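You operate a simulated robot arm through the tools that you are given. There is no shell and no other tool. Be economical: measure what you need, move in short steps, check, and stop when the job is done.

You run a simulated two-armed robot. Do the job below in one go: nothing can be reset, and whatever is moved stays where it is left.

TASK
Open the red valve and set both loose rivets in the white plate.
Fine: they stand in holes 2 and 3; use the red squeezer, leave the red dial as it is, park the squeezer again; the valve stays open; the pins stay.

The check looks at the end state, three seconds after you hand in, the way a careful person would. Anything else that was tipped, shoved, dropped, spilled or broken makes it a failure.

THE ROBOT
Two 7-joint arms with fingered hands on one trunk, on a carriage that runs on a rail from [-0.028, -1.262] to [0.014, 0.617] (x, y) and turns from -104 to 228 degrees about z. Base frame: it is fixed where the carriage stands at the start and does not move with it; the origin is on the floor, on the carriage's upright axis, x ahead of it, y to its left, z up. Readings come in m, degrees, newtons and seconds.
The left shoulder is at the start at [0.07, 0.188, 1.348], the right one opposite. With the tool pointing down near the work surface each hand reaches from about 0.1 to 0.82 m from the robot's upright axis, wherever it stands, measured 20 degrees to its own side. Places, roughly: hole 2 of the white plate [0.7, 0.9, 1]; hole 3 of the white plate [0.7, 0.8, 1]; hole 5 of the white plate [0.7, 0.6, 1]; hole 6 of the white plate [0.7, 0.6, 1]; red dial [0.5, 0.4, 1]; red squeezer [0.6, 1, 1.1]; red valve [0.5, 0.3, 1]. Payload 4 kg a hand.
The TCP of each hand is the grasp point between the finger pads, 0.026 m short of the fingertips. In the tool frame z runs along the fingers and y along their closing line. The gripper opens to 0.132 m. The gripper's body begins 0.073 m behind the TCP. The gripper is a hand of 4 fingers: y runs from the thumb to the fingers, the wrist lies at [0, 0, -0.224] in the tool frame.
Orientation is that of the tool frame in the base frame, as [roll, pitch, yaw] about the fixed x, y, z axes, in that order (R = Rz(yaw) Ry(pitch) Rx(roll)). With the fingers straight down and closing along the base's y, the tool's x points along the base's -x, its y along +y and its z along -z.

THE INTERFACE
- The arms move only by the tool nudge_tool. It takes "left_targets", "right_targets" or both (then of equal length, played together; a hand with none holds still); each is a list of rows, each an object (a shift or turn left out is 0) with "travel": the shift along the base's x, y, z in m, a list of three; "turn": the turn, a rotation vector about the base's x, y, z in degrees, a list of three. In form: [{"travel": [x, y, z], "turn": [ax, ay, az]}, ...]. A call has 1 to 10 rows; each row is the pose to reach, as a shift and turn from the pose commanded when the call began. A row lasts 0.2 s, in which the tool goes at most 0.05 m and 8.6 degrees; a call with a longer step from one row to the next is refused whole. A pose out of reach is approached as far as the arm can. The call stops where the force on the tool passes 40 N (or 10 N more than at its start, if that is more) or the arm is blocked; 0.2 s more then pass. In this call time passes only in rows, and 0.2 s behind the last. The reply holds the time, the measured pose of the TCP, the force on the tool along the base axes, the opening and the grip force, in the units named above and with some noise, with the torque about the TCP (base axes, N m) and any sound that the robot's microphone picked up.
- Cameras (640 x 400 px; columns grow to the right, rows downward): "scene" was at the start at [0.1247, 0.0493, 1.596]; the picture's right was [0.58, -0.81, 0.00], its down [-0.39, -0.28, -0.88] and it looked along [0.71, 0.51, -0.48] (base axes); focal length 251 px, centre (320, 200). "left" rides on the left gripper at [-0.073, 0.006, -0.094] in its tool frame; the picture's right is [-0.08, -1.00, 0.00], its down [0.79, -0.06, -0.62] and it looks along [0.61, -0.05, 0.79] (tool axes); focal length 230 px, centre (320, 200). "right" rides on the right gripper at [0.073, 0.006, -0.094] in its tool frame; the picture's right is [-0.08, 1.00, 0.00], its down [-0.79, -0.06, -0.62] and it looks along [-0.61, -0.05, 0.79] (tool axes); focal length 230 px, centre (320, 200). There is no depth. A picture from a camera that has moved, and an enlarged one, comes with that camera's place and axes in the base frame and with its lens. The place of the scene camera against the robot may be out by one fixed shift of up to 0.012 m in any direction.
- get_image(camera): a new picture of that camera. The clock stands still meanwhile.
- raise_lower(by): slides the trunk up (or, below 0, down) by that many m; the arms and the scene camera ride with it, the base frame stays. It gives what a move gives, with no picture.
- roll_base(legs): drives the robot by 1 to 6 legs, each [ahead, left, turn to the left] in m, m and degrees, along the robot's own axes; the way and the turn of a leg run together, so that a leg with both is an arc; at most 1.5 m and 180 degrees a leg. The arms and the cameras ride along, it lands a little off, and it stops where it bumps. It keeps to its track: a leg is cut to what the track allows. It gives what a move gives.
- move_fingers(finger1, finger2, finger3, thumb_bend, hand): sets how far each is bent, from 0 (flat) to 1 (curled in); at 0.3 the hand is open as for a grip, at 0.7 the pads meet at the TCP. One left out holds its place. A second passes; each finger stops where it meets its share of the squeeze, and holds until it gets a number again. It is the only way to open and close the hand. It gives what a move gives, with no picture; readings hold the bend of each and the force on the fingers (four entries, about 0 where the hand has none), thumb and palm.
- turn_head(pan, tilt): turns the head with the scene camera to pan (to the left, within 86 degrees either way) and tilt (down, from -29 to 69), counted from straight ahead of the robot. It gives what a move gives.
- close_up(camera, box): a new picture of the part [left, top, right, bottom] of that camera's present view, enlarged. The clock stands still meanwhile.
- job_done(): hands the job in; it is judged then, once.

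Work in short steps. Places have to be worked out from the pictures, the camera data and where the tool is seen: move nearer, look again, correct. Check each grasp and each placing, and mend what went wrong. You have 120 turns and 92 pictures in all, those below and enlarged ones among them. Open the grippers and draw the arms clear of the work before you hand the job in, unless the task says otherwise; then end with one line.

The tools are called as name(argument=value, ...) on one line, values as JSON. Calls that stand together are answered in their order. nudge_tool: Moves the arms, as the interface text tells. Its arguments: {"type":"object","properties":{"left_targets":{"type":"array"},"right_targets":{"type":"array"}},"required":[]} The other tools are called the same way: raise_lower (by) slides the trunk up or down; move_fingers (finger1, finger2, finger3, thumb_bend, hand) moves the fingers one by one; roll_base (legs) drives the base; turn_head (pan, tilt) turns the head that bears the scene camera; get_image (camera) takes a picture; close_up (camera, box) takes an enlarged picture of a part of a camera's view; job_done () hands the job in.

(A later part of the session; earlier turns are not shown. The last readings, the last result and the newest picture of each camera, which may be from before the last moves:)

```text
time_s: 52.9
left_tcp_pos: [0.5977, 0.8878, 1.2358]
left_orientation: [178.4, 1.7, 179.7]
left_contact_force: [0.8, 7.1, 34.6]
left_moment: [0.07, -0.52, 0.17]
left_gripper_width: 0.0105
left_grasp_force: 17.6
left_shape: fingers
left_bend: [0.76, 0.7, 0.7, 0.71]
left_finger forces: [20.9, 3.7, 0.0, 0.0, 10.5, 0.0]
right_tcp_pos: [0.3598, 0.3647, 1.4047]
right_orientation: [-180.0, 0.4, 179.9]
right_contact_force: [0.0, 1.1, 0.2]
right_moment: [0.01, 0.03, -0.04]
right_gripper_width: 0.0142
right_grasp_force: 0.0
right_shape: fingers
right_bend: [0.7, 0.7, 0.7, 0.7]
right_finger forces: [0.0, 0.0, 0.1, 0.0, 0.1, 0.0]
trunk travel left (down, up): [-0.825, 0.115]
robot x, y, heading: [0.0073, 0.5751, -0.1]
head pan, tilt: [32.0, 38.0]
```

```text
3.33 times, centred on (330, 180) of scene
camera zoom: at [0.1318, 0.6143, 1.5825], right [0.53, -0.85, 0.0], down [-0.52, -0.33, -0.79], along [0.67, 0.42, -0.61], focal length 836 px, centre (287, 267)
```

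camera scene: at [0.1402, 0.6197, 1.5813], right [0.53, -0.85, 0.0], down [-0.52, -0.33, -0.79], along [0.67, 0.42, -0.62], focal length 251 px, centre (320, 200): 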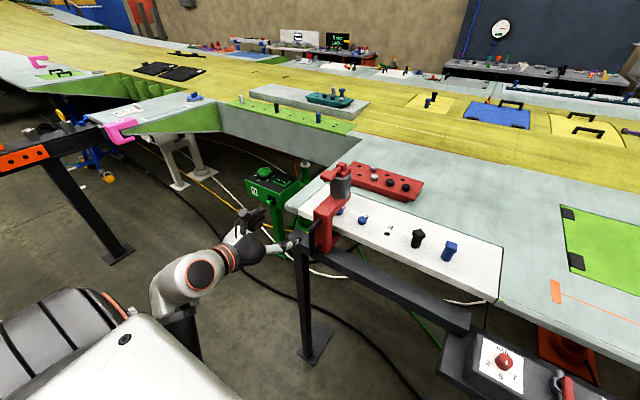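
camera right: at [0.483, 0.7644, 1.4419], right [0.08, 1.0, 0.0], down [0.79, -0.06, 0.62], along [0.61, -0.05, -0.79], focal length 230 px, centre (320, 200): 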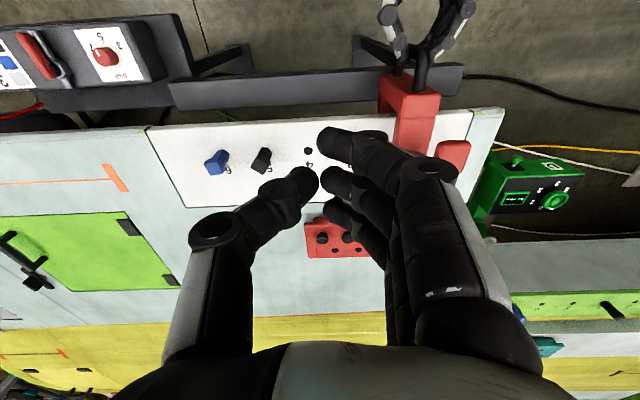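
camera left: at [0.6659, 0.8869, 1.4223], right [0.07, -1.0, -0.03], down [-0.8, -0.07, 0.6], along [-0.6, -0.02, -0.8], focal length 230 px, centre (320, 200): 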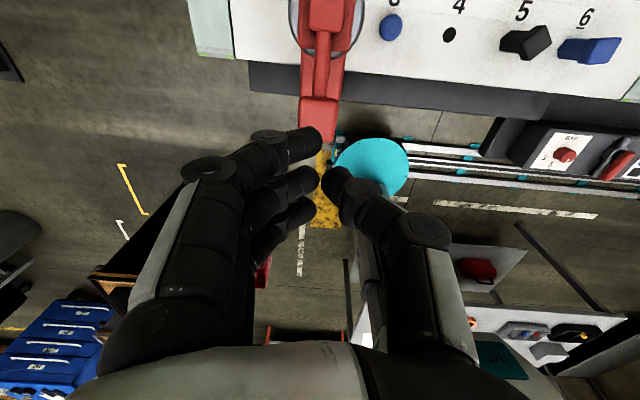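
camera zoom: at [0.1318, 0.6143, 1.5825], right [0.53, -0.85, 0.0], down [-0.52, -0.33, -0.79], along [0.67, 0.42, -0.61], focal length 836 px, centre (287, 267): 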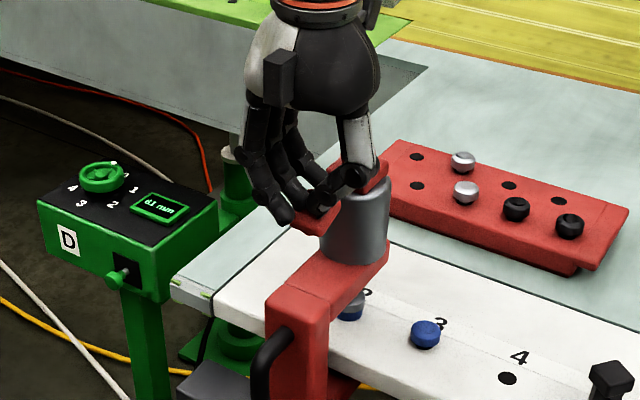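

The ram has come down onto rivet 2. I hold the trigger a second and zoom in.

nudge_tool(left_targets=[{"travel": [0, 0, 0]}, {"travel": [0, 0, 0]}, {"travel": [0, 0, 0]}, {"travel": [0, 0, 0]}, {"travel": [0, 0, 0]}])

close_up(camera="scene", box=[310, 185, 370, 225])

```text
time_s: 54.1
left_tcp_pos: [0.597, 0.8876, 1.2335]
left_orientation: [178.3, 1.4, 179.5]
left_contact_force: [0.5, 4.6, 36.8]
left_moment: [-0.01, -0.54, 0.16]
left_gripper_width: 0.01
left_grasp_force: 19.2
left_shape: fingers
left_bend: [0.76, 0.71, 0.7, 0.71]
left_finger forces: [18.1, 6.2, 0.0, 0.0, 14.1, 0.1]
right_tcp_pos: [0.3591, 0.3639, 1.404]
right_orientation: [179.8, 0.3, 180.0]
right_contact_force: [-0.1, -0.2, -0.7]
right_moment: [0.02, 0.02, 0.01]
right_gripper_width: 0.0144
right_grasp_force: 0.0
right_shape: fingers
right_bend: [0.7, 0.7, 0.7, 0.7]
right_finger forces: [0.0, 0.0, 0.0, 0.0, 0.1, 0.0]
trunk travel left (down, up): [-0.825, 0.115]
robot x, y, heading: [0.0137, 0.575, 0.1]
head pan, tilt: [32.0, 38.0]
```

```text
10.00 times, centred on (340, 205) of scene
camera zoom: at [0.1314, 0.6139, 1.5822], right [0.53, -0.85, 0.0], down [-0.52, -0.33, -0.79], along [0.67, 0.42, -0.61], focal length 2508 px, centre (120, 150)
```

zoom: 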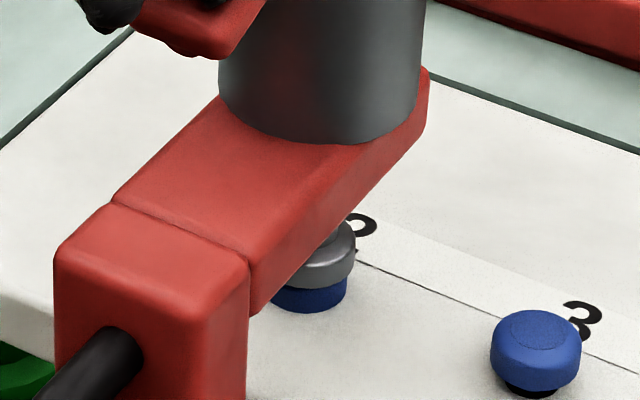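

The ram presses squarely on rivet 2 and its head is now flush on the plate (rivet 3 still shows its dark shank). I release the trigger and check.

nudge_tool(left_targets=[{"travel": [0, 0, 0.02]}, {"travel": [0, 0, 0.04]}, {"travel": [0, 0, 0.06]}, {"travel": [0, 0, 0.08]}])

close_up(camera="scene", box=[300, 160, 372, 220])

```text
time_s: 55.1
left_tcp_pos: [0.601, 0.8875, 1.3144]
left_orientation: [178.4, 1.2, 179.6]
left_contact_force: [-0.6, -0.8, 0.5]
left_moment: [0.02, 0.0, 0.01]
left_gripper_width: 0.0138
left_grasp_force: 0.2
left_shape: fingers
left_bend: [0.7, 0.7, 0.7, 0.7]
left_finger forces: [0.1, 0.0, 0.1, 0.0, 0.1, 0.1]
right_tcp_pos: [0.3631, 0.367, 1.4029]
right_orientation: [179.9, 0.1, 179.9]
right_contact_force: [-0.4, 1.1, -0.8]
right_moment: [0.01, 0.03, -0.03]
right_gripper_width: 0.0142
right_grasp_force: 0.0
right_shape: fingers
right_bend: [0.7, 0.7, 0.7, 0.7]
right_finger forces: [0.0, 0.0, 0.0, 0.0, 0.0, 0.0]
trunk travel left (down, up): [-0.825, 0.115]
robot x, y, heading: [0.0127, 0.574, 0.1]
head pan, tilt: [32.0, 38.0]
```

```text
6.67 times, centred on (336, 190) of scene
camera zoom: at [0.1367, 0.6152, 1.5816], right [0.53, -0.85, 0.0], down [-0.52, -0.33, -0.79], along [0.67, 0.42, -0.62], focal length 1672 px, centre (213, 267)
```

zoom: 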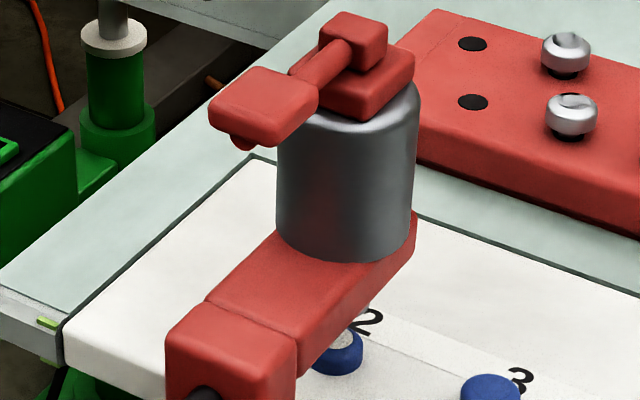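

Rivet 2 is set and the ram has retracted. For the slide to hole 3 I'll grip the handle bar with the hand tilted 45 degrees: first draw back and tilt, with fingers part-opened.

nudge_tool(left_targets=[{"travel": [-0.04, 0.0, 0.01], "turn": [0, -6, 0]}, {"travel": [-0.08, 0.003, 0.01], "turn": [0, -13, 0]}, {"travel": [-0.12, 0.006, 0], "turn": [0, -20, 0]}, {"travel": [-0.145, 0.006, -0.03], "turn": [0, -27, 0]}, {"travel": [-0.155, 0.006, -0.07], "turn": [0, -34, 0]}, {"travel": [-0.155, 0.006, -0.11], "turn": [0, -41, 0]}, {"travel": [-0.155, 0.006, -0.15], "turn": [0, -46, 0]}, {"travel": [-0.155, 0.006, -0.18], "turn": [0, -46, 0]}])

move_fingers(hand="left", finger1=0.45, finger2=0.45, finger3=0.45, thumb_bend=0.45)

get_image(camera="left")

```text
time_s: 56.9
left_tcp_pos: [0.4661, 0.8674, 1.1726]
left_orientation: [179.4, 43.8, 174.2]
left_contact_force: [-2.0, -1.4, -7.4]
left_moment: [0.03, -0.5, 0.06]
left_gripper_width: 0.0139
left_grasp_force: 0.0
left_shape: fingers
left_bend: [0.7, 0.7, 0.7, 0.7]
left_finger forces: [0.1, 0.1, 0.0, 0.0, 0.1, 0.0]
left hand out of reach, approached as far as the arm can: row 6, 7, 8
right_tcp_pos: [0.3635, 0.3669, 1.4029]
right_orientation: [179.8, 0.1, 179.9]
right_contact_force: [0.5, 0.0, -0.2]
right_moment: [0.04, 0.0, 0.0]
right_gripper_width: 0.0141
right_grasp_force: 0.0
right_shape: fingers
right_bend: [0.7, 0.7, 0.7, 0.7]
right_finger forces: [0.0, 0.0, 0.1, 0.0, 0.1, 0.0]
trunk travel left (down, up): [-0.825, 0.115]
robot x, y, heading: [0.0122, 0.5738, 0.2]
head pan, tilt: [32.0, 38.0]
```

```text
time_s: 57.9
left_tcp_pos: [0.462, 0.8663, 1.1659]
left_orientation: [179.3, 42.8, 174.2]
left_contact_force: [-1.0, 0.4, 0.0]
left_moment: [0.01, -0.04, 0.02]
left_gripper_width: 0.0863
left_grasp_force: 0.1
left_shape: fingers
left_bend: [0.45, 0.45, 0.45, 0.45]
left_finger forces: [0.1, 0.0, 0.0, 0.0, 0.1, 0.0]
right_tcp_pos: [0.362, 0.3656, 1.4022]
right_orientation: [179.9, 0.1, 179.9]
right_contact_force: [-0.5, 0.3, 1.4]
right_moment: [0.02, -0.01, 0.03]
right_gripper_width: 0.0142
right_grasp_force: 0.0
right_shape: fingers
right_bend: [0.7, 0.7, 0.7, 0.7]
right_finger forces: [0.0, 0.1, 0.1, 0.0, 0.0, 0.0]
trunk travel left (down, up): [-0.825, 0.115]
robot x, y, heading: [0.0154, 0.5747, 0.1]
head pan, tilt: [32.0, 38.0]
```

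```text
38 pictures are left
camera left: at [0.4514, 0.8722, 1.2844], right [-0.04, -1.0, 0.04], down [-1.0, 0.03, -0.08], along [0.08, -0.05, -1.0], focal length 230 px, centre (320, 200)
```

left: 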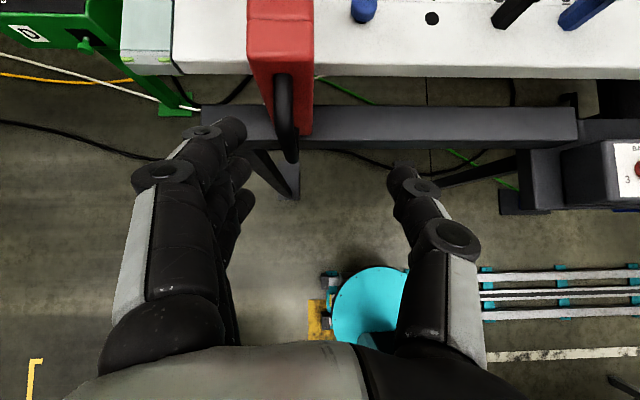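

The bar is at about y 0.892, 26 mm to the left of the hand's centre line. I shift over, square the yaw and move forward and down around the bar.

nudge_tool(left_targets=[{"travel": [0.0, 0.013, 0.0], "turn": [0, 0, 3]}, {"travel": [0.0, 0.027, 0.0], "turn": [0, 0, 6]}, {"travel": [0.02, 0.027, -0.03], "turn": [0, 0, 6]}, {"travel": [0.035, 0.027, -0.055], "turn": [0, 0, 6]}, {"travel": [0.05, 0.027, -0.075], "turn": [0, 0, 6]}])

get_image(camera="left")

```text
time_s: 59.1
left_tcp_pos: [0.5129, 0.8949, 1.0873]
left_orientation: [179.3, 42.9, -179.7]
left_contact_force: [-0.5, 0.5, -0.2]
left_moment: [-0.01, -0.02, 0.05]
left_gripper_width: 0.0865
left_grasp_force: 0.0
left_shape: fingers
left_bend: [0.45, 0.45, 0.45, 0.45]
left_finger forces: [0.1, 0.0, 0.1, 0.0, 0.0, 0.0]
right_tcp_pos: [0.3649, 0.3671, 1.4032]
right_orientation: [180.0, 0.1, 180.0]
right_contact_force: [0.1, 0.0, 0.4]
right_moment: [-0.03, -0.01, -0.03]
right_gripper_width: 0.0138
right_grasp_force: 0.1
right_shape: fingers
right_bend: [0.7, 0.7, 0.7, 0.7]
right_finger forces: [0.0, 0.0, 0.0, 0.0, 0.0, 0.0]
trunk travel left (down, up): [-0.825, 0.115]
robot x, y, heading: [0.0085, 0.5711, -0.0]
head pan, tilt: [32.0, 38.0]
```

```text
37 pictures are left
camera left: at [0.5029, 0.8996, 1.2062], right [0.07, -1.0, 0.05], down [-0.99, -0.07, -0.08], along [0.08, -0.04, -1.0], focal length 230 px, centre (320, 200)
```

left: 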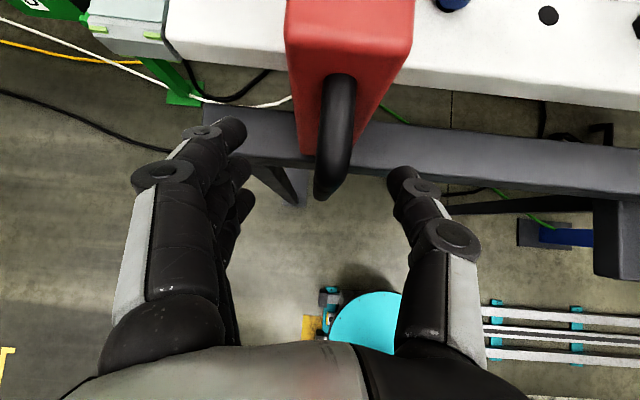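

The bar is a little ahead of the pads; I move 10 mm forward, 3 mm to -y, and close.

nudge_tool(left_targets=[{"travel": [0.01, -0.003, -0.005]}])

move_fingers(hand="left", finger1=0.8, finger2=0.8, finger3=0.8, thumb_bend=0.8)

get_image(camera="left")

```text
time_s: 59.5
left_tcp_pos: [0.5247, 0.892, 1.0847]
left_orientation: [179.2, 42.8, -179.7]
left_contact_force: [0.1, 0.7, 0.8]
left_moment: [0.0, 0.01, 0.0]
left_gripper_width: 0.0866
left_grasp_force: 0.0
left_shape: fingers
left_bend: [0.45, 0.45, 0.45, 0.45]
left_finger forces: [0.1, 0.0, 0.0, 0.0, 0.0, 0.0]
right_tcp_pos: [0.3646, 0.3668, 1.4033]
right_orientation: [179.8, 0.0, 179.9]
right_contact_force: [0.0, -0.3, -0.3]
right_moment: [-0.01, 0.03, 0.0]
right_gripper_width: 0.014
right_grasp_force: 0.1
right_shape: fingers
right_bend: [0.7, 0.7, 0.7, 0.7]
right_finger forces: [0.1, 0.1, 0.1, 0.0, 0.1, 0.0]
trunk travel left (down, up): [-0.825, 0.115]
robot x, y, heading: [0.0163, 0.5751, 0.1]
head pan, tilt: [32.0, 38.0]
```

```text
time_s: 60.5
left_tcp_pos: [0.5262, 0.8931, 1.0823]
left_orientation: [179.4, 42.7, -179.8]
left_contact_force: [6.5, 0.6, -10.5]
left_moment: [0.0, 0.1, 0.0]
left_gripper_width: 0.0123
left_grasp_force: 21.8
left_shape: fingers
left_bend: [0.77, 0.73, 0.74, 0.69]
left_finger forces: [7.8, 8.2, 9.4, 0.0, 18.1, 0.0]
right_tcp_pos: [0.3667, 0.367, 1.4017]
right_orientation: [-180.0, -0.1, 179.9]
right_contact_force: [0.6, -0.1, -0.4]
right_moment: [0.01, 0.01, -0.01]
right_gripper_width: 0.0142
right_grasp_force: 0.1
right_shape: fingers
right_bend: [0.7, 0.7, 0.7, 0.7]
right_finger forces: [0.0, 0.0, 0.0, 0.0, 0.0, 0.0]
trunk travel left (down, up): [-0.825, 0.115]
robot x, y, heading: [0.0101, 0.5725, 0.2]
head pan, tilt: [32.0, 38.0]
```

```text
36 pictures are left
camera left: at [0.5154, 0.8976, 1.2008], right [0.07, -1.0, 0.04], down [-0.99, -0.07, -0.08], along [0.08, -0.04, -1.0], focal length 230 px, centre (320, 200)
```

left: 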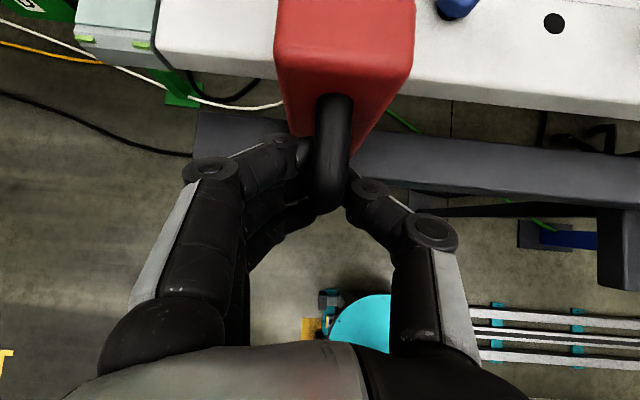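

The bar is held for sliding. I slide 76 mm toward hole 3 and then check the alignment by enlargement.

nudge_tool(left_targets=[{"travel": [0, -0.01, 0]}, {"travel": [0, -0.02, 0]}, {"travel": [0, -0.03, 0]}, {"travel": [0, -0.04, 0]}, {"travel": [0, -0.05, 0]}, {"travel": [0, -0.06, 0]}, {"travel": [0, -0.07, 0]}, {"travel": [0, -0.076, 0]}])

close_up(camera="scene", box=[315, 160, 387, 230])

```text
time_s: 62.3
left_tcp_pos: [0.523, 0.8163, 1.0831]
left_orientation: [179.4, 42.6, -179.9]
left_contact_force: [-2.8, -2.8, -25.4]
left_moment: [0.07, 0.36, -0.01]
left_gripper_width: 0.0122
left_grasp_force: 21.2
left_shape: fingers
left_bend: [0.77, 0.73, 0.75, 0.69]
left_finger forces: [11.6, 6.0, 9.7, 0.0, 16.1, 0.0]
right_tcp_pos: [0.3662, 0.3655, 1.4029]
right_orientation: [179.8, 0.1, 179.9]
right_contact_force: [0.1, 0.8, 0.6]
right_moment: [0.0, -0.02, 0.04]
right_gripper_width: 0.0142
right_grasp_force: 0.0
right_shape: fingers
right_bend: [0.7, 0.7, 0.7, 0.7]
right_finger forces: [0.0, 0.1, 0.0, 0.0, 0.1, 0.1]
trunk travel left (down, up): [-0.825, 0.115]
robot x, y, heading: [0.013, 0.5741, -0.2]
head pan, tilt: [32.0, 38.0]
```

```text
5.71 times, centred on (351, 195) of scene
camera zoom: at [0.1393, 0.6152, 1.5814], right [0.53, -0.85, 0.0], down [-0.52, -0.33, -0.79], along [0.67, 0.42, -0.62], focal length 1433 px, centre (143, 229)
```

zoom: 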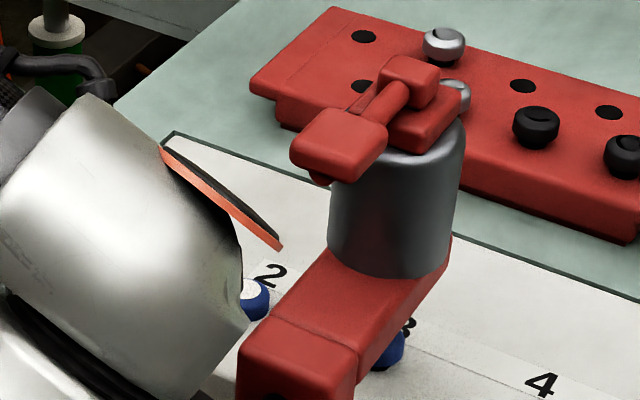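

By cylinder axis versus rivet 3 the ram is within about 1-2 mm (rivet 2 shows a bright flattened top). I trim 1.5 mm, open the hand and look for the axis again.

nudge_tool(left_targets=[{"travel": [0, -0.0015, -0.006]}])

move_fingers(hand="left", finger1=0.45, finger2=0.45, finger3=0.45, thumb_bend=0.45)

close_up(camera="scene", box=[315, 160, 387, 230])

```text
time_s: 62.7
left_tcp_pos: [0.5256, 0.8152, 1.0816]
left_orientation: [179.4, 43.2, -179.8]
left_contact_force: [-0.3, -0.9, 6.0]
left_moment: [0.05, 0.14, -0.01]
left_gripper_width: 0.012
left_grasp_force: 22.3
left_shape: fingers
left_bend: [0.78, 0.74, 0.75, 0.7]
left_finger forces: [5.3, 6.8, 13.9, 0.1, 18.5, 0.0]
right_tcp_pos: [0.3626, 0.3652, 1.4033]
right_orientation: [179.9, 0.0, 180.0]
right_contact_force: [0.0, 0.5, 0.0]
right_moment: [0.01, -0.02, 0.0]
right_gripper_width: 0.0141
right_grasp_force: 0.0
right_shape: fingers
right_bend: [0.7, 0.7, 0.7, 0.7]
right_finger forces: [0.0, 0.0, 0.0, 0.1, 0.1, 0.0]
trunk travel left (down, up): [-0.825, 0.115]
robot x, y, heading: [0.0124, 0.5718, 0.1]
head pan, tilt: [32.0, 38.0]
```

```text
time_s: 63.7
left_tcp_pos: [0.5236, 0.8159, 1.0792]
left_orientation: [179.4, 42.7, -179.8]
left_contact_force: [-0.4, 0.3, 0.6]
left_moment: [0.0, -0.01, -0.03]
left_gripper_width: 0.0864
left_grasp_force: 0.0
left_shape: fingers
left_bend: [0.45, 0.45, 0.45, 0.45]
left_finger forces: [0.0, 0.0, 0.0, 0.0, 0.0, 0.1]
right_tcp_pos: [0.3649, 0.3661, 1.4022]
right_orientation: [179.9, -0.1, 180.0]
right_contact_force: [0.3, -0.2, 0.4]
right_moment: [0.02, -0.01, 0.0]
right_gripper_width: 0.0141
right_grasp_force: 0.1
right_shape: fingers
right_bend: [0.7, 0.7, 0.7, 0.7]
right_finger forces: [0.0, 0.0, 0.0, 0.0, 0.0, 0.0]
trunk travel left (down, up): [-0.825, 0.115]
robot x, y, heading: [0.0123, 0.5795, -0.2]
head pan, tilt: [32.0, 38.0]
```

```text
5.71 times, centred on (351, 195) of scene
camera zoom: at [0.1369, 0.6157, 1.5817], right [0.53, -0.85, 0.0], down [-0.52, -0.33, -0.79], along [0.67, 0.42, -0.62], focal length 1433 px, centre (143, 229)
```

zoom: 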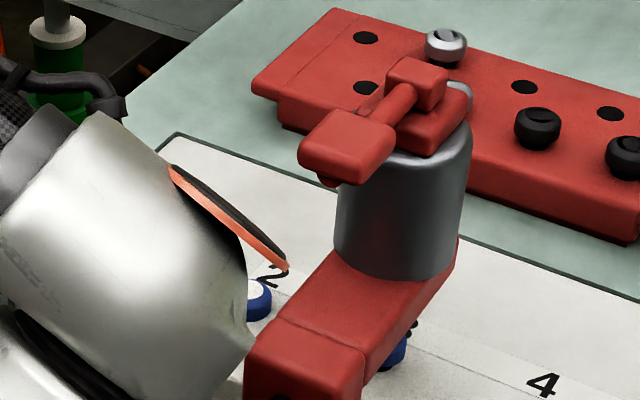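

The axis sits between the hole-2 case (which worked) and the geometric ideal, so it's well placed. I back the hand off the bar, rise and turn it down again.

nudge_tool(left_targets=[{"travel": [-0.02, 0.0, 0.03]}, {"travel": [-0.04, 0.0, 0.07]}, {"travel": [-0.05, 0.0, 0.115]}, {"travel": [-0.05, 0.0, 0.16], "turn": [0, 7, 0]}, {"travel": [-0.05, 0.0, 0.2], "turn": [0, 15, 0]}, {"travel": [-0.05, 0.0, 0.24], "turn": [0, 23, 0]}, {"travel": [-0.04, 0.0, 0.265], "turn": [0, 31, 0]}, {"travel": [-0.02, 0.0, 0.28], "turn": [0, 39, 0]}, {"travel": [0.0, 0.0, 0.28], "turn": [0, 43, 0]}])

move_fingers(hand="left", finger1=0.7, finger2=0.7, finger3=0.7, thumb_bend=0.7)

```text
time_s: 65.7
left_tcp_pos: [0.5256, 0.8148, 1.3593]
left_orientation: [179.2, -0.4, -179.8]
left_contact_force: [0.6, 0.6, 0.3]
left_moment: [-0.02, 0.02, 0.0]
left_gripper_width: 0.0865
left_grasp_force: 0.0
left_shape: fingers
left_bend: [0.45, 0.45, 0.45, 0.45]
left_finger forces: [0.1, 0.0, 0.0, 0.0, 0.1, 0.0]
right_tcp_pos: [0.367, 0.367, 1.4013]
right_orientation: [179.9, 0.0, 179.9]
right_contact_force: [-0.1, 0.2, 0.2]
right_moment: [0.04, 0.03, 0.0]
right_gripper_width: 0.0141
right_grasp_force: 0.0
right_shape: fingers
right_bend: [0.7, 0.7, 0.7, 0.7]
right_finger forces: [0.0, 0.1, 0.1, 0.1, 0.1, 0.1]
trunk travel left (down, up): [-0.825, 0.115]
robot x, y, heading: [0.0104, 0.5726, -0.0]
head pan, tilt: [32.0, 38.0]
```

```text
time_s: 66.7
left_tcp_pos: [0.5236, 0.815, 1.3609]
left_orientation: [179.2, -0.2, -179.8]
left_contact_force: [0.3, -0.4, 0.4]
left_moment: [-0.01, 0.0, -0.02]
left_gripper_width: 0.0146
left_grasp_force: 0.0
left_shape: fingers
left_bend: [0.7, 0.7, 0.7, 0.7]
left_finger forces: [0.0, 0.0, 0.1, 0.1, 0.0, 0.0]
right_tcp_pos: [0.3638, 0.3674, 1.4023]
right_orientation: [180.0, 0.1, 179.9]
right_contact_force: [0.0, 0.0, 0.1]
right_moment: [-0.01, 0.04, 0.0]
right_gripper_width: 0.0142
right_grasp_force: 0.1
right_shape: fingers
right_bend: [0.7, 0.7, 0.7, 0.7]
right_finger forces: [0.1, 0.0, 0.0, 0.0, 0.0, 0.0]
trunk travel left (down, up): [-0.825, 0.115]
robot x, y, heading: [0.0143, 0.571, 0.1]
head pan, tilt: [32.0, 38.0]
```

Now I move over the paddle (x 0.60, y about 0.808) at safe height and take a look.

nudge_tool(left_targets=[{"travel": [0.04, -0.004, -0.01]}, {"travel": [0.078, -0.006, -0.03]}, {"travel": [0.078, -0.006, -0.06]}])

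get_image(camera="left")

close_up(camera="scene", box=[315, 140, 405, 230])

```text
time_s: 67.5
left_tcp_pos: [0.6003, 0.8104, 1.2991]
left_orientation: [179.2, -0.1, -179.8]
left_contact_force: [0.2, 0.2, 1.4]
left_moment: [0.03, -0.04, -0.01]
left_gripper_width: 0.0145
left_grasp_force: 0.1
left_shape: fingers
left_bend: [0.7, 0.7, 0.7, 0.7]
left_finger forces: [0.0, 0.0, 0.1, 0.0, 0.0, 0.0]
right_tcp_pos: [0.3626, 0.3665, 1.4027]
right_orientation: [180.0, 0.1, 180.0]
right_contact_force: [-0.6, 0.2, 0.4]
right_moment: [-0.01, -0.01, 0.0]
right_gripper_width: 0.0142
right_grasp_force: 0.0
right_shape: fingers
right_bend: [0.7, 0.7, 0.7, 0.7]
right_finger forces: [0.0, 0.0, 0.0, 0.0, 0.0, 0.1]
trunk travel left (down, up): [-0.825, 0.115]
robot x, y, heading: [0.0122, 0.5759, 0.0]
head pan, tilt: [32.0, 38.0]
```

```text
33 pictures are left
camera left: at [0.6733, 0.8149, 1.3918], right [0.08, -1.0, -0.01], down [-0.78, -0.07, 0.62], along [-0.62, -0.04, -0.79], focal length 230 px, centre (320, 200)
```

left: 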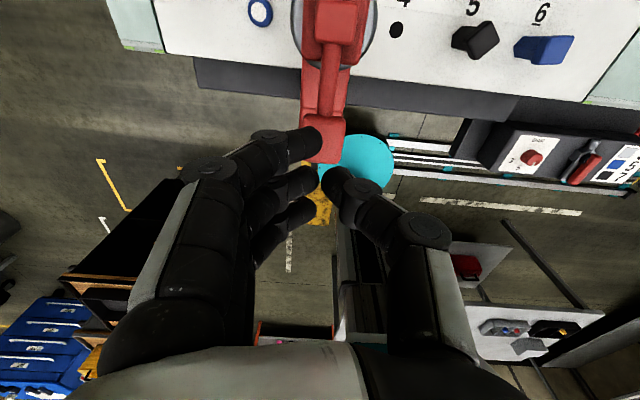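

```text
4.44 times, centred on (360, 185) of scene
camera zoom: at [0.1347, 0.6158, 1.5819], right [0.53, -0.85, 0.0], down [-0.52, -0.33, -0.79], along [0.67, 0.42, -0.61], focal length 1115 px, centre (142, 267)
```

zoom: 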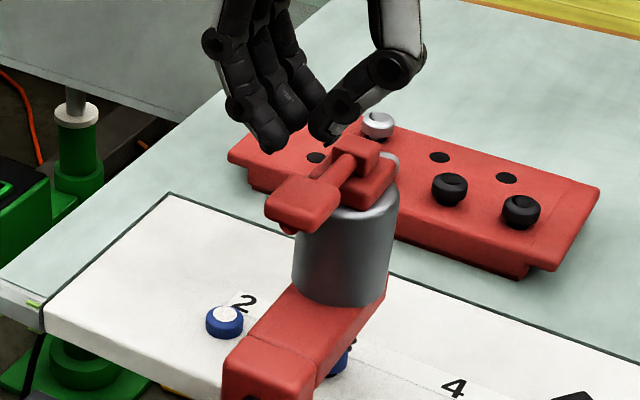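

Rivet 2 shows a flattened bright top, set cleanly. The paddle is centred under the fingertips (y 0.808), so I press down as before in small steps.

nudge_tool(left_targets=[{"travel": [0, -0.003, -0.015]}, {"travel": [0, -0.003, -0.03]}, {"travel": [0, -0.003, -0.04]}, {"travel": [0, -0.003, -0.048]}, {"travel": [0, -0.003, -0.054]}, {"travel": [0, -0.003, -0.06]}, {"travel": [0, -0.003, -0.064]}, {"travel": [0, -0.003, -0.067]}, {"travel": [0, -0.003, -0.067]}, {"travel": [0, -0.003, -0.067]}])

close_up(camera="scene", box=[325, 175, 395, 225])

```text
time_s: 69.4
left_tcp_pos: [0.6022, 0.8043, 1.2395]
left_orientation: [179.5, 0.5, -179.9]
left_contact_force: [-0.6, -1.4, 14.4]
left_moment: [-0.12, -0.14, 0.0]
left_gripper_width: 0.0128
left_grasp_force: 9.7
left_shape: fingers
left_bend: [0.71, 0.7, 0.7, 0.71]
left_finger forces: [5.2, 1.8, 0.1, 0.0, 11.7, 0.0]
right_tcp_pos: [0.3618, 0.3665, 1.4035]
right_orientation: [179.9, 0.2, 179.9]
right_contact_force: [0.0, 0.4, 0.8]
right_moment: [-0.02, -0.02, -0.02]
right_gripper_width: 0.0143
right_grasp_force: 0.0
right_shape: fingers
right_bend: [0.7, 0.7, 0.7, 0.7]
right_finger forces: [0.0, 0.1, 0.0, 0.0, 0.1, 0.0]
trunk travel left (down, up): [-0.825, 0.115]
robot x, y, heading: [0.0093, 0.5718, -0.2]
head pan, tilt: [32.0, 38.0]
stopped in row 9 (left hand): the force on the tool passed its limit at 43 N (the readings are from after the stop); the commanded pose is now the measured one
```

```text
8.00 times, centred on (360, 200) of scene
camera zoom: at [0.134, 0.6151, 1.5818], right [0.53, -0.85, 0.0], down [-0.52, -0.33, -0.79], along [0.67, 0.42, -0.61], focal length 2007 px, centre (0, 200)
```

zoom: 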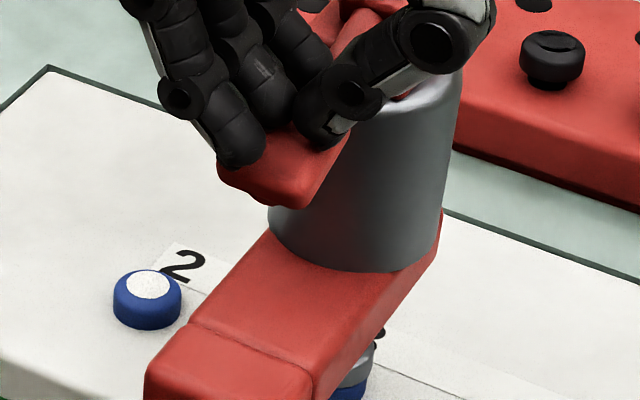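

The ram is down on rivet 3. I hold briefly, check the rivet from closer, then release.

nudge_tool(left_targets=[{"travel": [0, 0, -0.003]}, {"travel": [0, 0, -0.003]}, {"travel": [0, 0, -0.003]}, {"travel": [0, 0, -0.003]}])

close_up(camera="scene", box=[345, 195, 405, 235])

nudge_tool(left_targets=[{"travel": [0, 0, 0.02]}, {"travel": [0, 0, 0.04]}, {"travel": [-0.02, 0, 0.06]}, {"travel": [-0.06, 0, 0.08]}, {"travel": [-0.1, 0, 0.08], "turn": [0, -7, 0]}, {"travel": [-0.13, 0.01, 0.06], "turn": [0, -15, 0]}, {"travel": [-0.14, 0.02, 0.03], "turn": [0, -23, 0]}, {"travel": [-0.14, 0.02, 0.0], "turn": [0, -31, 0]}, {"travel": [-0.14, 0.02, -0.03], "turn": [0, -39, 0]}, {"travel": [-0.14, 0.02, -0.05], "turn": [0, -43, 0]}])

close_up(camera="scene", box=[315, 160, 405, 230])

```text
time_s: 70.0
left_tcp_pos: [0.604, 0.8048, 1.2395]
left_orientation: [179.8, 1.0, -179.8]
left_contact_force: [-5.5, -1.6, 17.1]
left_moment: [-0.06, -0.05, -0.01]
left_gripper_width: 0.0126
left_grasp_force: 10.1
left_shape: fingers
left_bend: [0.71, 0.7, 0.7, 0.71]
left_finger forces: [4.5, 3.4, 0.0, 0.0, 12.7, 0.1]
right_tcp_pos: [0.3599, 0.3657, 1.4022]
right_orientation: [179.8, 0.3, 179.8]
right_contact_force: [-0.3, -0.2, 0.1]
right_moment: [0.0, 0.0, 0.02]
right_gripper_width: 0.014
right_grasp_force: 0.0
right_shape: fingers
right_bend: [0.7, 0.7, 0.7, 0.7]
right_finger forces: [0.0, 0.1, 0.0, 0.0, 0.0, 0.0]
trunk travel left (down, up): [-0.825, 0.115]
robot x, y, heading: [0.0137, 0.5742, 0.1]
head pan, tilt: [32.0, 38.0]
stopped in row 3 (left hand): the force on the tool passed its limit at 41 N (the readings are from after the stop); the commanded pose is now the measured one
```

```text
10.00 times, centred on (375, 215) of scene
camera zoom: at [0.1326, 0.6152, 1.5818], right [0.53, -0.85, 0.0], down [-0.52, -0.33, -0.79], along [0.67, 0.42, -0.61], focal length 2508 px, centre (-230, 50)
```

zoom: 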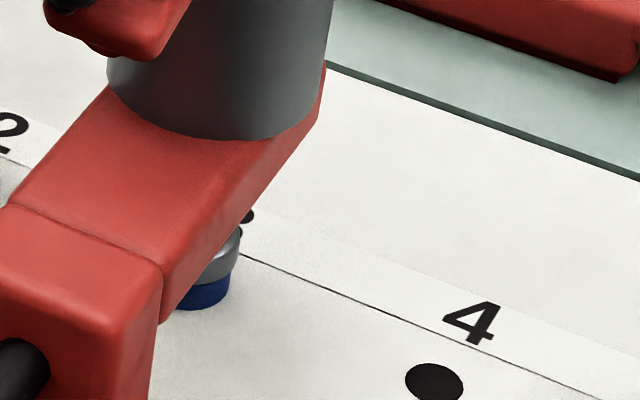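

```text
time_s: 72.2
left_tcp_pos: [0.4669, 0.814, 1.1876]
left_orientation: [-179.0, 42.6, 179.1]
left_contact_force: [-0.1, 0.4, -0.3]
left_moment: [0.0, 0.02, -0.02]
left_gripper_width: 0.014
left_grasp_force: 0.0
left_shape: fingers
left_bend: [0.7, 0.7, 0.7, 0.7]
left_finger forces: [0.0, 0.0, 0.0, 0.0, 0.1, 0.1]
left hand out of reach, approached as far as the arm can: row 10
right_tcp_pos: [0.3666, 0.3716, 1.4033]
right_orientation: [-180.0, 0.0, 179.9]
right_contact_force: [0.6, 0.1, -1.5]
right_moment: [-0.08, 0.01, 0.02]
right_gripper_width: 0.0141
right_grasp_force: 0.0
right_shape: fingers
right_bend: [0.7, 0.7, 0.7, 0.7]
right_finger forces: [0.0, 0.0, 0.0, 0.0, 0.1, 0.0]
trunk travel left (down, up): [-0.825, 0.115]
robot x, y, heading: [0.0147, 0.5763, -0.2]
head pan, tilt: [32.0, 38.0]
```

```text
5.71 times, centred on (360, 195) of scene
camera zoom: at [0.14, 0.6212, 1.5813], right [0.53, -0.85, 0.0], down [-0.52, -0.33, -0.79], along [0.67, 0.41, -0.62], focal length 1433 px, centre (91, 229)
```

zoom: 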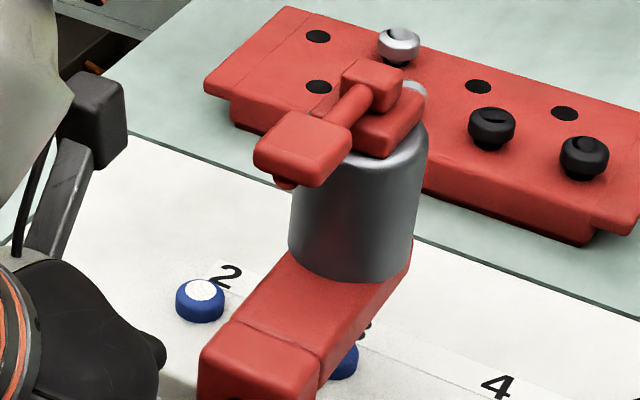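

Ram was down squarely on rivet 3 just as on 2, and has retracted. Now I open the hand and go back around the bar to slide the squeezer home.

move_fingers(hand="left", finger1=0.45, finger2=0.45, finger3=0.45, thumb_bend=0.45)

nudge_tool(left_targets=[{"travel": [0.015, 0.0, -0.03]}, {"travel": [0.03, 0.0, -0.065]}, {"travel": [0.045, 0.0, -0.09]}, {"travel": [0.056, 0.0, -0.104]}])

get_image(camera="left")

```text
time_s: 73.2
left_tcp_pos: [0.4659, 0.8099, 1.1895]
left_orientation: [-179.5, 42.6, 178.7]
left_contact_force: [0.0, -0.7, 0.6]
left_moment: [0.01, 0.02, -0.04]
left_gripper_width: 0.0864
left_grasp_force: 0.0
left_shape: fingers
left_bend: [0.45, 0.45, 0.45, 0.45]
left_finger forces: [0.0, 0.0, 0.1, 0.0, 0.0, 0.0]
right_tcp_pos: [0.3633, 0.3652, 1.403]
right_orientation: [179.8, 0.1, 179.9]
right_contact_force: [0.8, 0.4, 0.2]
right_moment: [-0.01, 0.03, 0.03]
right_gripper_width: 0.0142
right_grasp_force: 0.1
right_shape: fingers
right_bend: [0.7, 0.7, 0.7, 0.7]
right_finger forces: [0.1, 0.1, 0.0, 0.1, 0.1, 0.0]
trunk travel left (down, up): [-0.825, 0.115]
robot x, y, heading: [0.0166, 0.5751, -0.1]
head pan, tilt: [32.0, 38.0]
```

```text
time_s: 74.2
left_tcp_pos: [0.5211, 0.8263, 1.0814]
left_orientation: [179.9, 43.7, -179.6]
left_contact_force: [0.2, 0.2, -0.3]
left_moment: [0.01, -0.01, -0.01]
left_gripper_width: 0.0868
left_grasp_force: 0.0
left_shape: fingers
left_bend: [0.45, 0.45, 0.45, 0.45]
left_finger forces: [0.0, 0.0, 0.0, 0.0, 0.1, 0.0]
right_tcp_pos: [0.3647, 0.3679, 1.4027]
right_orientation: [179.8, 0.1, 179.8]
right_contact_force: [-0.5, 0.5, 0.7]
right_moment: [0.03, 0.02, 0.01]
right_gripper_width: 0.0138
right_grasp_force: 0.1
right_shape: fingers
right_bend: [0.7, 0.7, 0.7, 0.7]
right_finger forces: [0.1, 0.0, 0.0, 0.0, 0.1, 0.0]
trunk travel left (down, up): [-0.825, 0.115]
robot x, y, heading: [0.0131, 0.5724, 0.0]
head pan, tilt: [32.0, 38.0]
```

```text
28 pictures are left
camera left: at [0.5089, 0.8315, 1.1985], right [0.06, -1.0, 0.05], down [-0.99, -0.07, -0.1], along [0.1, -0.05, -0.99], focal length 230 px, centre (320, 200)
```

left: 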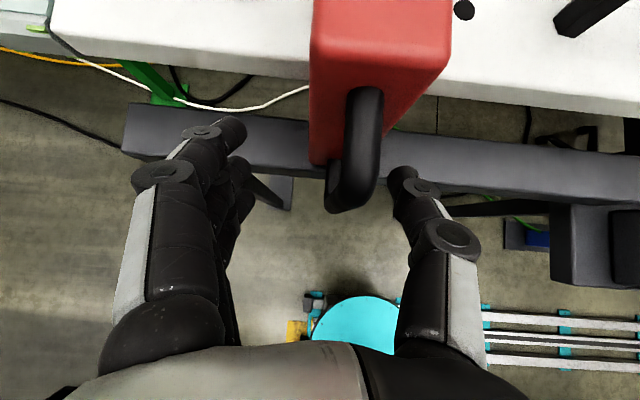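

The bar lies about 13 mm to the -y side of centre; I shift and close.

nudge_tool(left_targets=[{"travel": [0.003, -0.013, 0]}])

move_fingers(hand="left", finger1=0.8, finger2=0.8, finger3=0.8, thumb_bend=0.8)

```text
time_s: 74.6
left_tcp_pos: [0.5256, 0.8109, 1.0822]
left_orientation: [179.8, 43.7, -179.8]
left_contact_force: [0.4, 0.2, -0.4]
left_moment: [0.05, 0.0, 0.0]
left_gripper_width: 0.0864
left_grasp_force: 0.1
left_shape: fingers
left_bend: [0.45, 0.45, 0.45, 0.45]
left_finger forces: [0.1, 0.1, 0.0, 0.0, 0.0, 0.0]
right_tcp_pos: [0.3647, 0.3651, 1.4025]
right_orientation: [179.9, 0.0, 179.8]
right_contact_force: [0.2, -0.2, 0.6]
right_moment: [0.0, 0.03, 0.03]
right_gripper_width: 0.0145
right_grasp_force: 0.1
right_shape: fingers
right_bend: [0.7, 0.7, 0.7, 0.7]
right_finger forces: [0.1, 0.1, 0.0, 0.1, 0.1, 0.0]
trunk travel left (down, up): [-0.825, 0.115]
robot x, y, heading: [0.0122, 0.5739, 0.1]
head pan, tilt: [32.0, 38.0]
```

```text
time_s: 75.6
left_tcp_pos: [0.5272, 0.8139, 1.0796]
left_orientation: [179.9, 43.5, -179.5]
left_contact_force: [7.4, 5.6, -6.6]
left_moment: [0.16, -0.08, 0.34]
left_gripper_width: 0.0253
left_grasp_force: 22.2
left_shape: fingers
left_bend: [0.63, 0.74, 0.73, 0.69]
left_finger forces: [11.3, 7.5, 8.4, 0.0, 16.8, 0.0]
right_tcp_pos: [0.3672, 0.3678, 1.402]
right_orientation: [-179.9, 0.0, 179.8]
right_contact_force: [0.1, 0.4, 0.0]
right_moment: [-0.04, 0.0, -0.04]
right_gripper_width: 0.0141
right_grasp_force: 0.0
right_shape: fingers
right_bend: [0.7, 0.7, 0.7, 0.7]
right_finger forces: [0.1, 0.0, 0.0, 0.1, 0.0, 0.0]
trunk travel left (down, up): [-0.825, 0.115]
robot x, y, heading: [0.0132, 0.57, -0.0]
head pan, tilt: [32.0, 38.0]
```

Held again. I slide back toward the parking end, 150 mm first.

nudge_tool(left_targets=[{"travel": [0, 0.015, 0]}, {"travel": [0, 0.03, 0]}, {"travel": [0, 0.045, 0]}, {"travel": [0, 0.06, 0]}, {"travel": [0, 0.075, 0]}, {"travel": [0, 0.09, 0]}, {"travel": [0, 0.105, 0]}, {"travel": [0, 0.12, 0]}, {"travel": [0, 0.135, 0]}, {"travel": [0, 0.15, 0]}])

close_up(camera="scene", box=[240, 140, 360, 260])

```text
time_s: 77.8
left_tcp_pos: [0.5291, 0.9631, 1.0799]
left_orientation: [179.9, 43.7, -179.6]
left_contact_force: [20.7, -3.0, 3.1]
left_moment: [0.03, -0.38, 0.38]
left_gripper_width: 0.0254
left_grasp_force: 22.5
left_shape: fingers
left_bend: [0.64, 0.74, 0.74, 0.69]
left_finger forces: [7.7, 7.8, 5.4, 0.1, 23.9, 0.1]
right_tcp_pos: [0.369, 0.3665, 1.4017]
right_orientation: [179.9, -0.1, 179.8]
right_contact_force: [0.3, -0.3, -0.4]
right_moment: [-0.02, -0.02, 0.02]
right_gripper_width: 0.014
right_grasp_force: 0.1
right_shape: fingers
right_bend: [0.7, 0.7, 0.7, 0.7]
right_finger forces: [0.0, 0.0, 0.0, 0.0, 0.1, 0.0]
trunk travel left (down, up): [-0.825, 0.115]
robot x, y, heading: [0.0107, 0.5716, 0.0]
head pan, tilt: [32.0, 38.0]
```

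```text
3.33 times, centred on (300, 200) of scene
camera zoom: at [0.1412, 0.6158, 1.5814], right [0.53, -0.85, 0.0], down [-0.52, -0.33, -0.79], along [0.67, 0.42, -0.62], focal length 836 px, centre (387, 200)
```

zoom: 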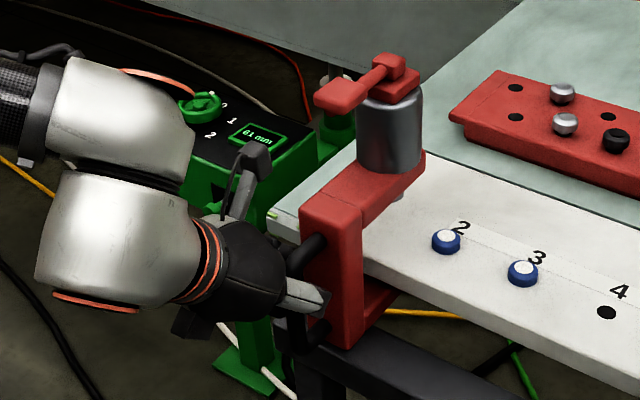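

Both rivets show identical flattened tops. Compared with the first picture the squeezer is still about 19 mm short of its parking spot; I slide that remainder.

nudge_tool(left_targets=[{"travel": [0, 0.008, 0]}, {"travel": [0, 0.015, 0]}, {"travel": [0, 0.019, 0]}])

close_up(camera="scene", box=[240, 140, 360, 260])

```text
time_s: 78.6
left_tcp_pos: [0.5289, 0.9809, 1.0804]
left_orientation: [179.7, 43.6, -179.7]
left_contact_force: [28.4, 2.6, 5.9]
left_moment: [0.12, -0.39, 0.4]
left_gripper_width: 0.0255
left_grasp_force: 24.1
left_shape: fingers
left_bend: [0.64, 0.74, 0.74, 0.69]
left_finger forces: [8.0, 9.8, 6.2, 0.1, 24.5, 0.0]
right_tcp_pos: [0.3681, 0.3663, 1.4016]
right_orientation: [179.8, -0.2, 179.8]
right_contact_force: [-0.1, -0.1, 0.6]
right_moment: [-0.01, 0.0, -0.03]
right_gripper_width: 0.0141
right_grasp_force: 0.0
right_shape: fingers
right_bend: [0.7, 0.7, 0.7, 0.7]
right_finger forces: [0.1, 0.0, 0.1, 0.0, 0.1, 0.0]
trunk travel left (down, up): [-0.825, 0.115]
robot x, y, heading: [0.0098, 0.5738, -0.1]
head pan, tilt: [32.0, 38.0]
```

```text
3.33 times, centred on (300, 200) of scene
camera zoom: at [0.1424, 0.6154, 1.5813], right [0.53, -0.85, 0.0], down [-0.53, -0.33, -0.79], along [0.67, 0.42, -0.62], focal length 836 px, centre (387, 200)
```

zoom: 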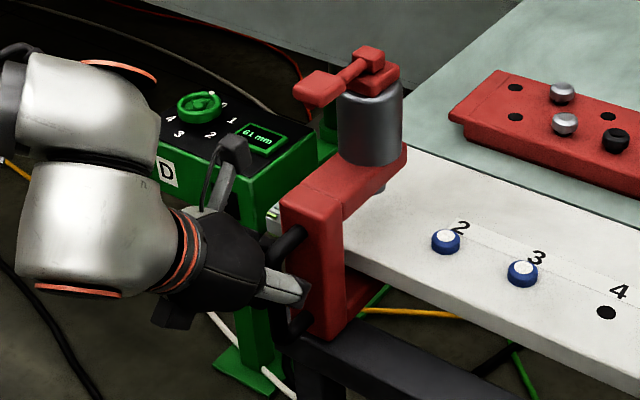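

The squeezer is back at its original spot within a millimetre. I open the hand and back away, then check it.

move_fingers(hand="left", finger1=0.4, finger2=0.4, finger3=0.4, thumb_bend=0.4)

nudge_tool(left_targets=[{"travel": [-0.025, 0.0, 0.03]}, {"travel": [-0.045, 0.0, 0.07]}, {"travel": [-0.055, 0.0, 0.115]}, {"travel": [-0.06, 0.0, 0.16], "turn": [0, 7, 0]}, {"travel": [-0.06, 0.0, 0.2], "turn": [0, 15, 0]}, {"travel": [-0.07, 0.0, 0.24], "turn": [0, 23, 0]}, {"travel": [-0.09, 0.0, 0.28], "turn": [0, 31, 0]}, {"travel": [-0.12, 0.0, 0.32], "turn": [0, 39, 0]}, {"travel": [-0.15, 0.0, 0.35], "turn": [0, 43, 0]}])

close_up(camera="scene", box=[240, 140, 360, 260])

get_image(camera="scene")

```text
time_s: 79.6
left_tcp_pos: [0.5237, 0.9826, 1.0814]
left_orientation: [180.0, 43.7, -179.6]
left_contact_force: [0.0, 0.0, 0.5]
left_moment: [0.0, -0.01, 0.05]
left_gripper_width: 0.1028
left_grasp_force: 0.2
left_shape: fingers
left_bend: [0.4, 0.4, 0.4, 0.4]
left_finger forces: [0.1, 0.0, 0.0, 0.0, 0.0, 0.1]
right_tcp_pos: [0.3625, 0.3674, 1.4044]
right_orientation: [179.8, 0.1, 179.9]
right_contact_force: [0.3, 0.2, -0.6]
right_moment: [0.0, -0.01, -0.02]
right_gripper_width: 0.0141
right_grasp_force: 0.0
right_shape: fingers
right_bend: [0.7, 0.7, 0.7, 0.7]
right_finger forces: [0.1, 0.0, 0.0, 0.1, 0.1, 0.0]
trunk travel left (down, up): [-0.825, 0.115]
robot x, y, heading: [0.0154, 0.5717, -0.1]
head pan, tilt: [32.0, 38.0]
```

```text
time_s: 81.6
left_tcp_pos: [0.3736, 0.9775, 1.4316]
left_orientation: [179.6, 0.5, -179.8]
left_contact_force: [-0.4, -0.3, -0.3]
left_moment: [0.02, -0.02, 0.02]
left_gripper_width: 0.1031
left_grasp_force: 0.0
left_shape: fingers
left_bend: [0.4, 0.4, 0.4, 0.4]
left_finger forces: [0.0, 0.0, 0.0, 0.0, 0.1, 0.1]
right_tcp_pos: [0.3626, 0.3664, 1.4032]
right_orientation: [-180.0, 0.1, 179.8]
right_contact_force: [0.0, -0.2, -0.8]
right_moment: [0.01, 0.0, -0.03]
right_gripper_width: 0.0143
right_grasp_force: 0.1
right_shape: fingers
right_bend: [0.7, 0.7, 0.7, 0.7]
right_finger forces: [0.0, 0.1, 0.0, 0.1, 0.1, 0.1]
trunk travel left (down, up): [-0.825, 0.115]
robot x, y, heading: [0.0119, 0.5738, 0.0]
head pan, tilt: [32.0, 38.0]
```

```text
3.33 times, centred on (300, 200) of scene
camera zoom: at [0.1351, 0.6147, 1.5818], right [0.53, -0.85, 0.0], down [-0.52, -0.33, -0.79], along [0.67, 0.42, -0.61], focal length 836 px, centre (387, 200)
```

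zoom: 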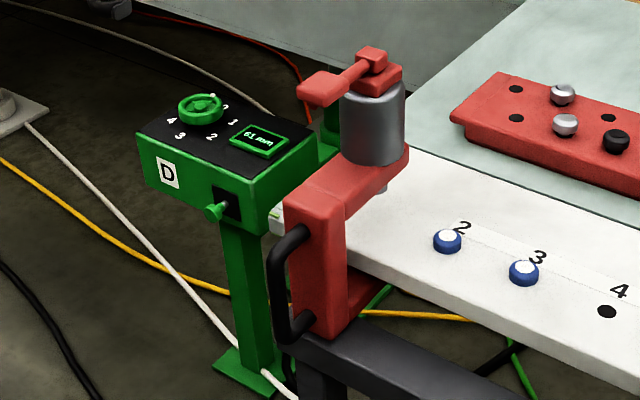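

```text
24 pictures are left
camera scene: at [0.1351, 0.6147, 1.5818], right [0.53, -0.85, 0.0], down [-0.52, -0.33, -0.79], along [0.67, 0.42, -0.61], focal length 251 px, centre (320, 200)
```

scene: 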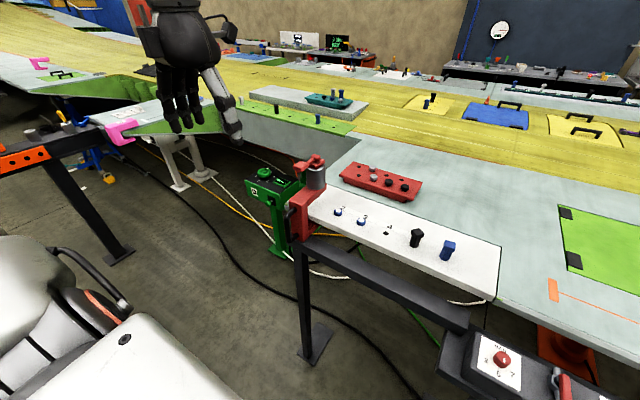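

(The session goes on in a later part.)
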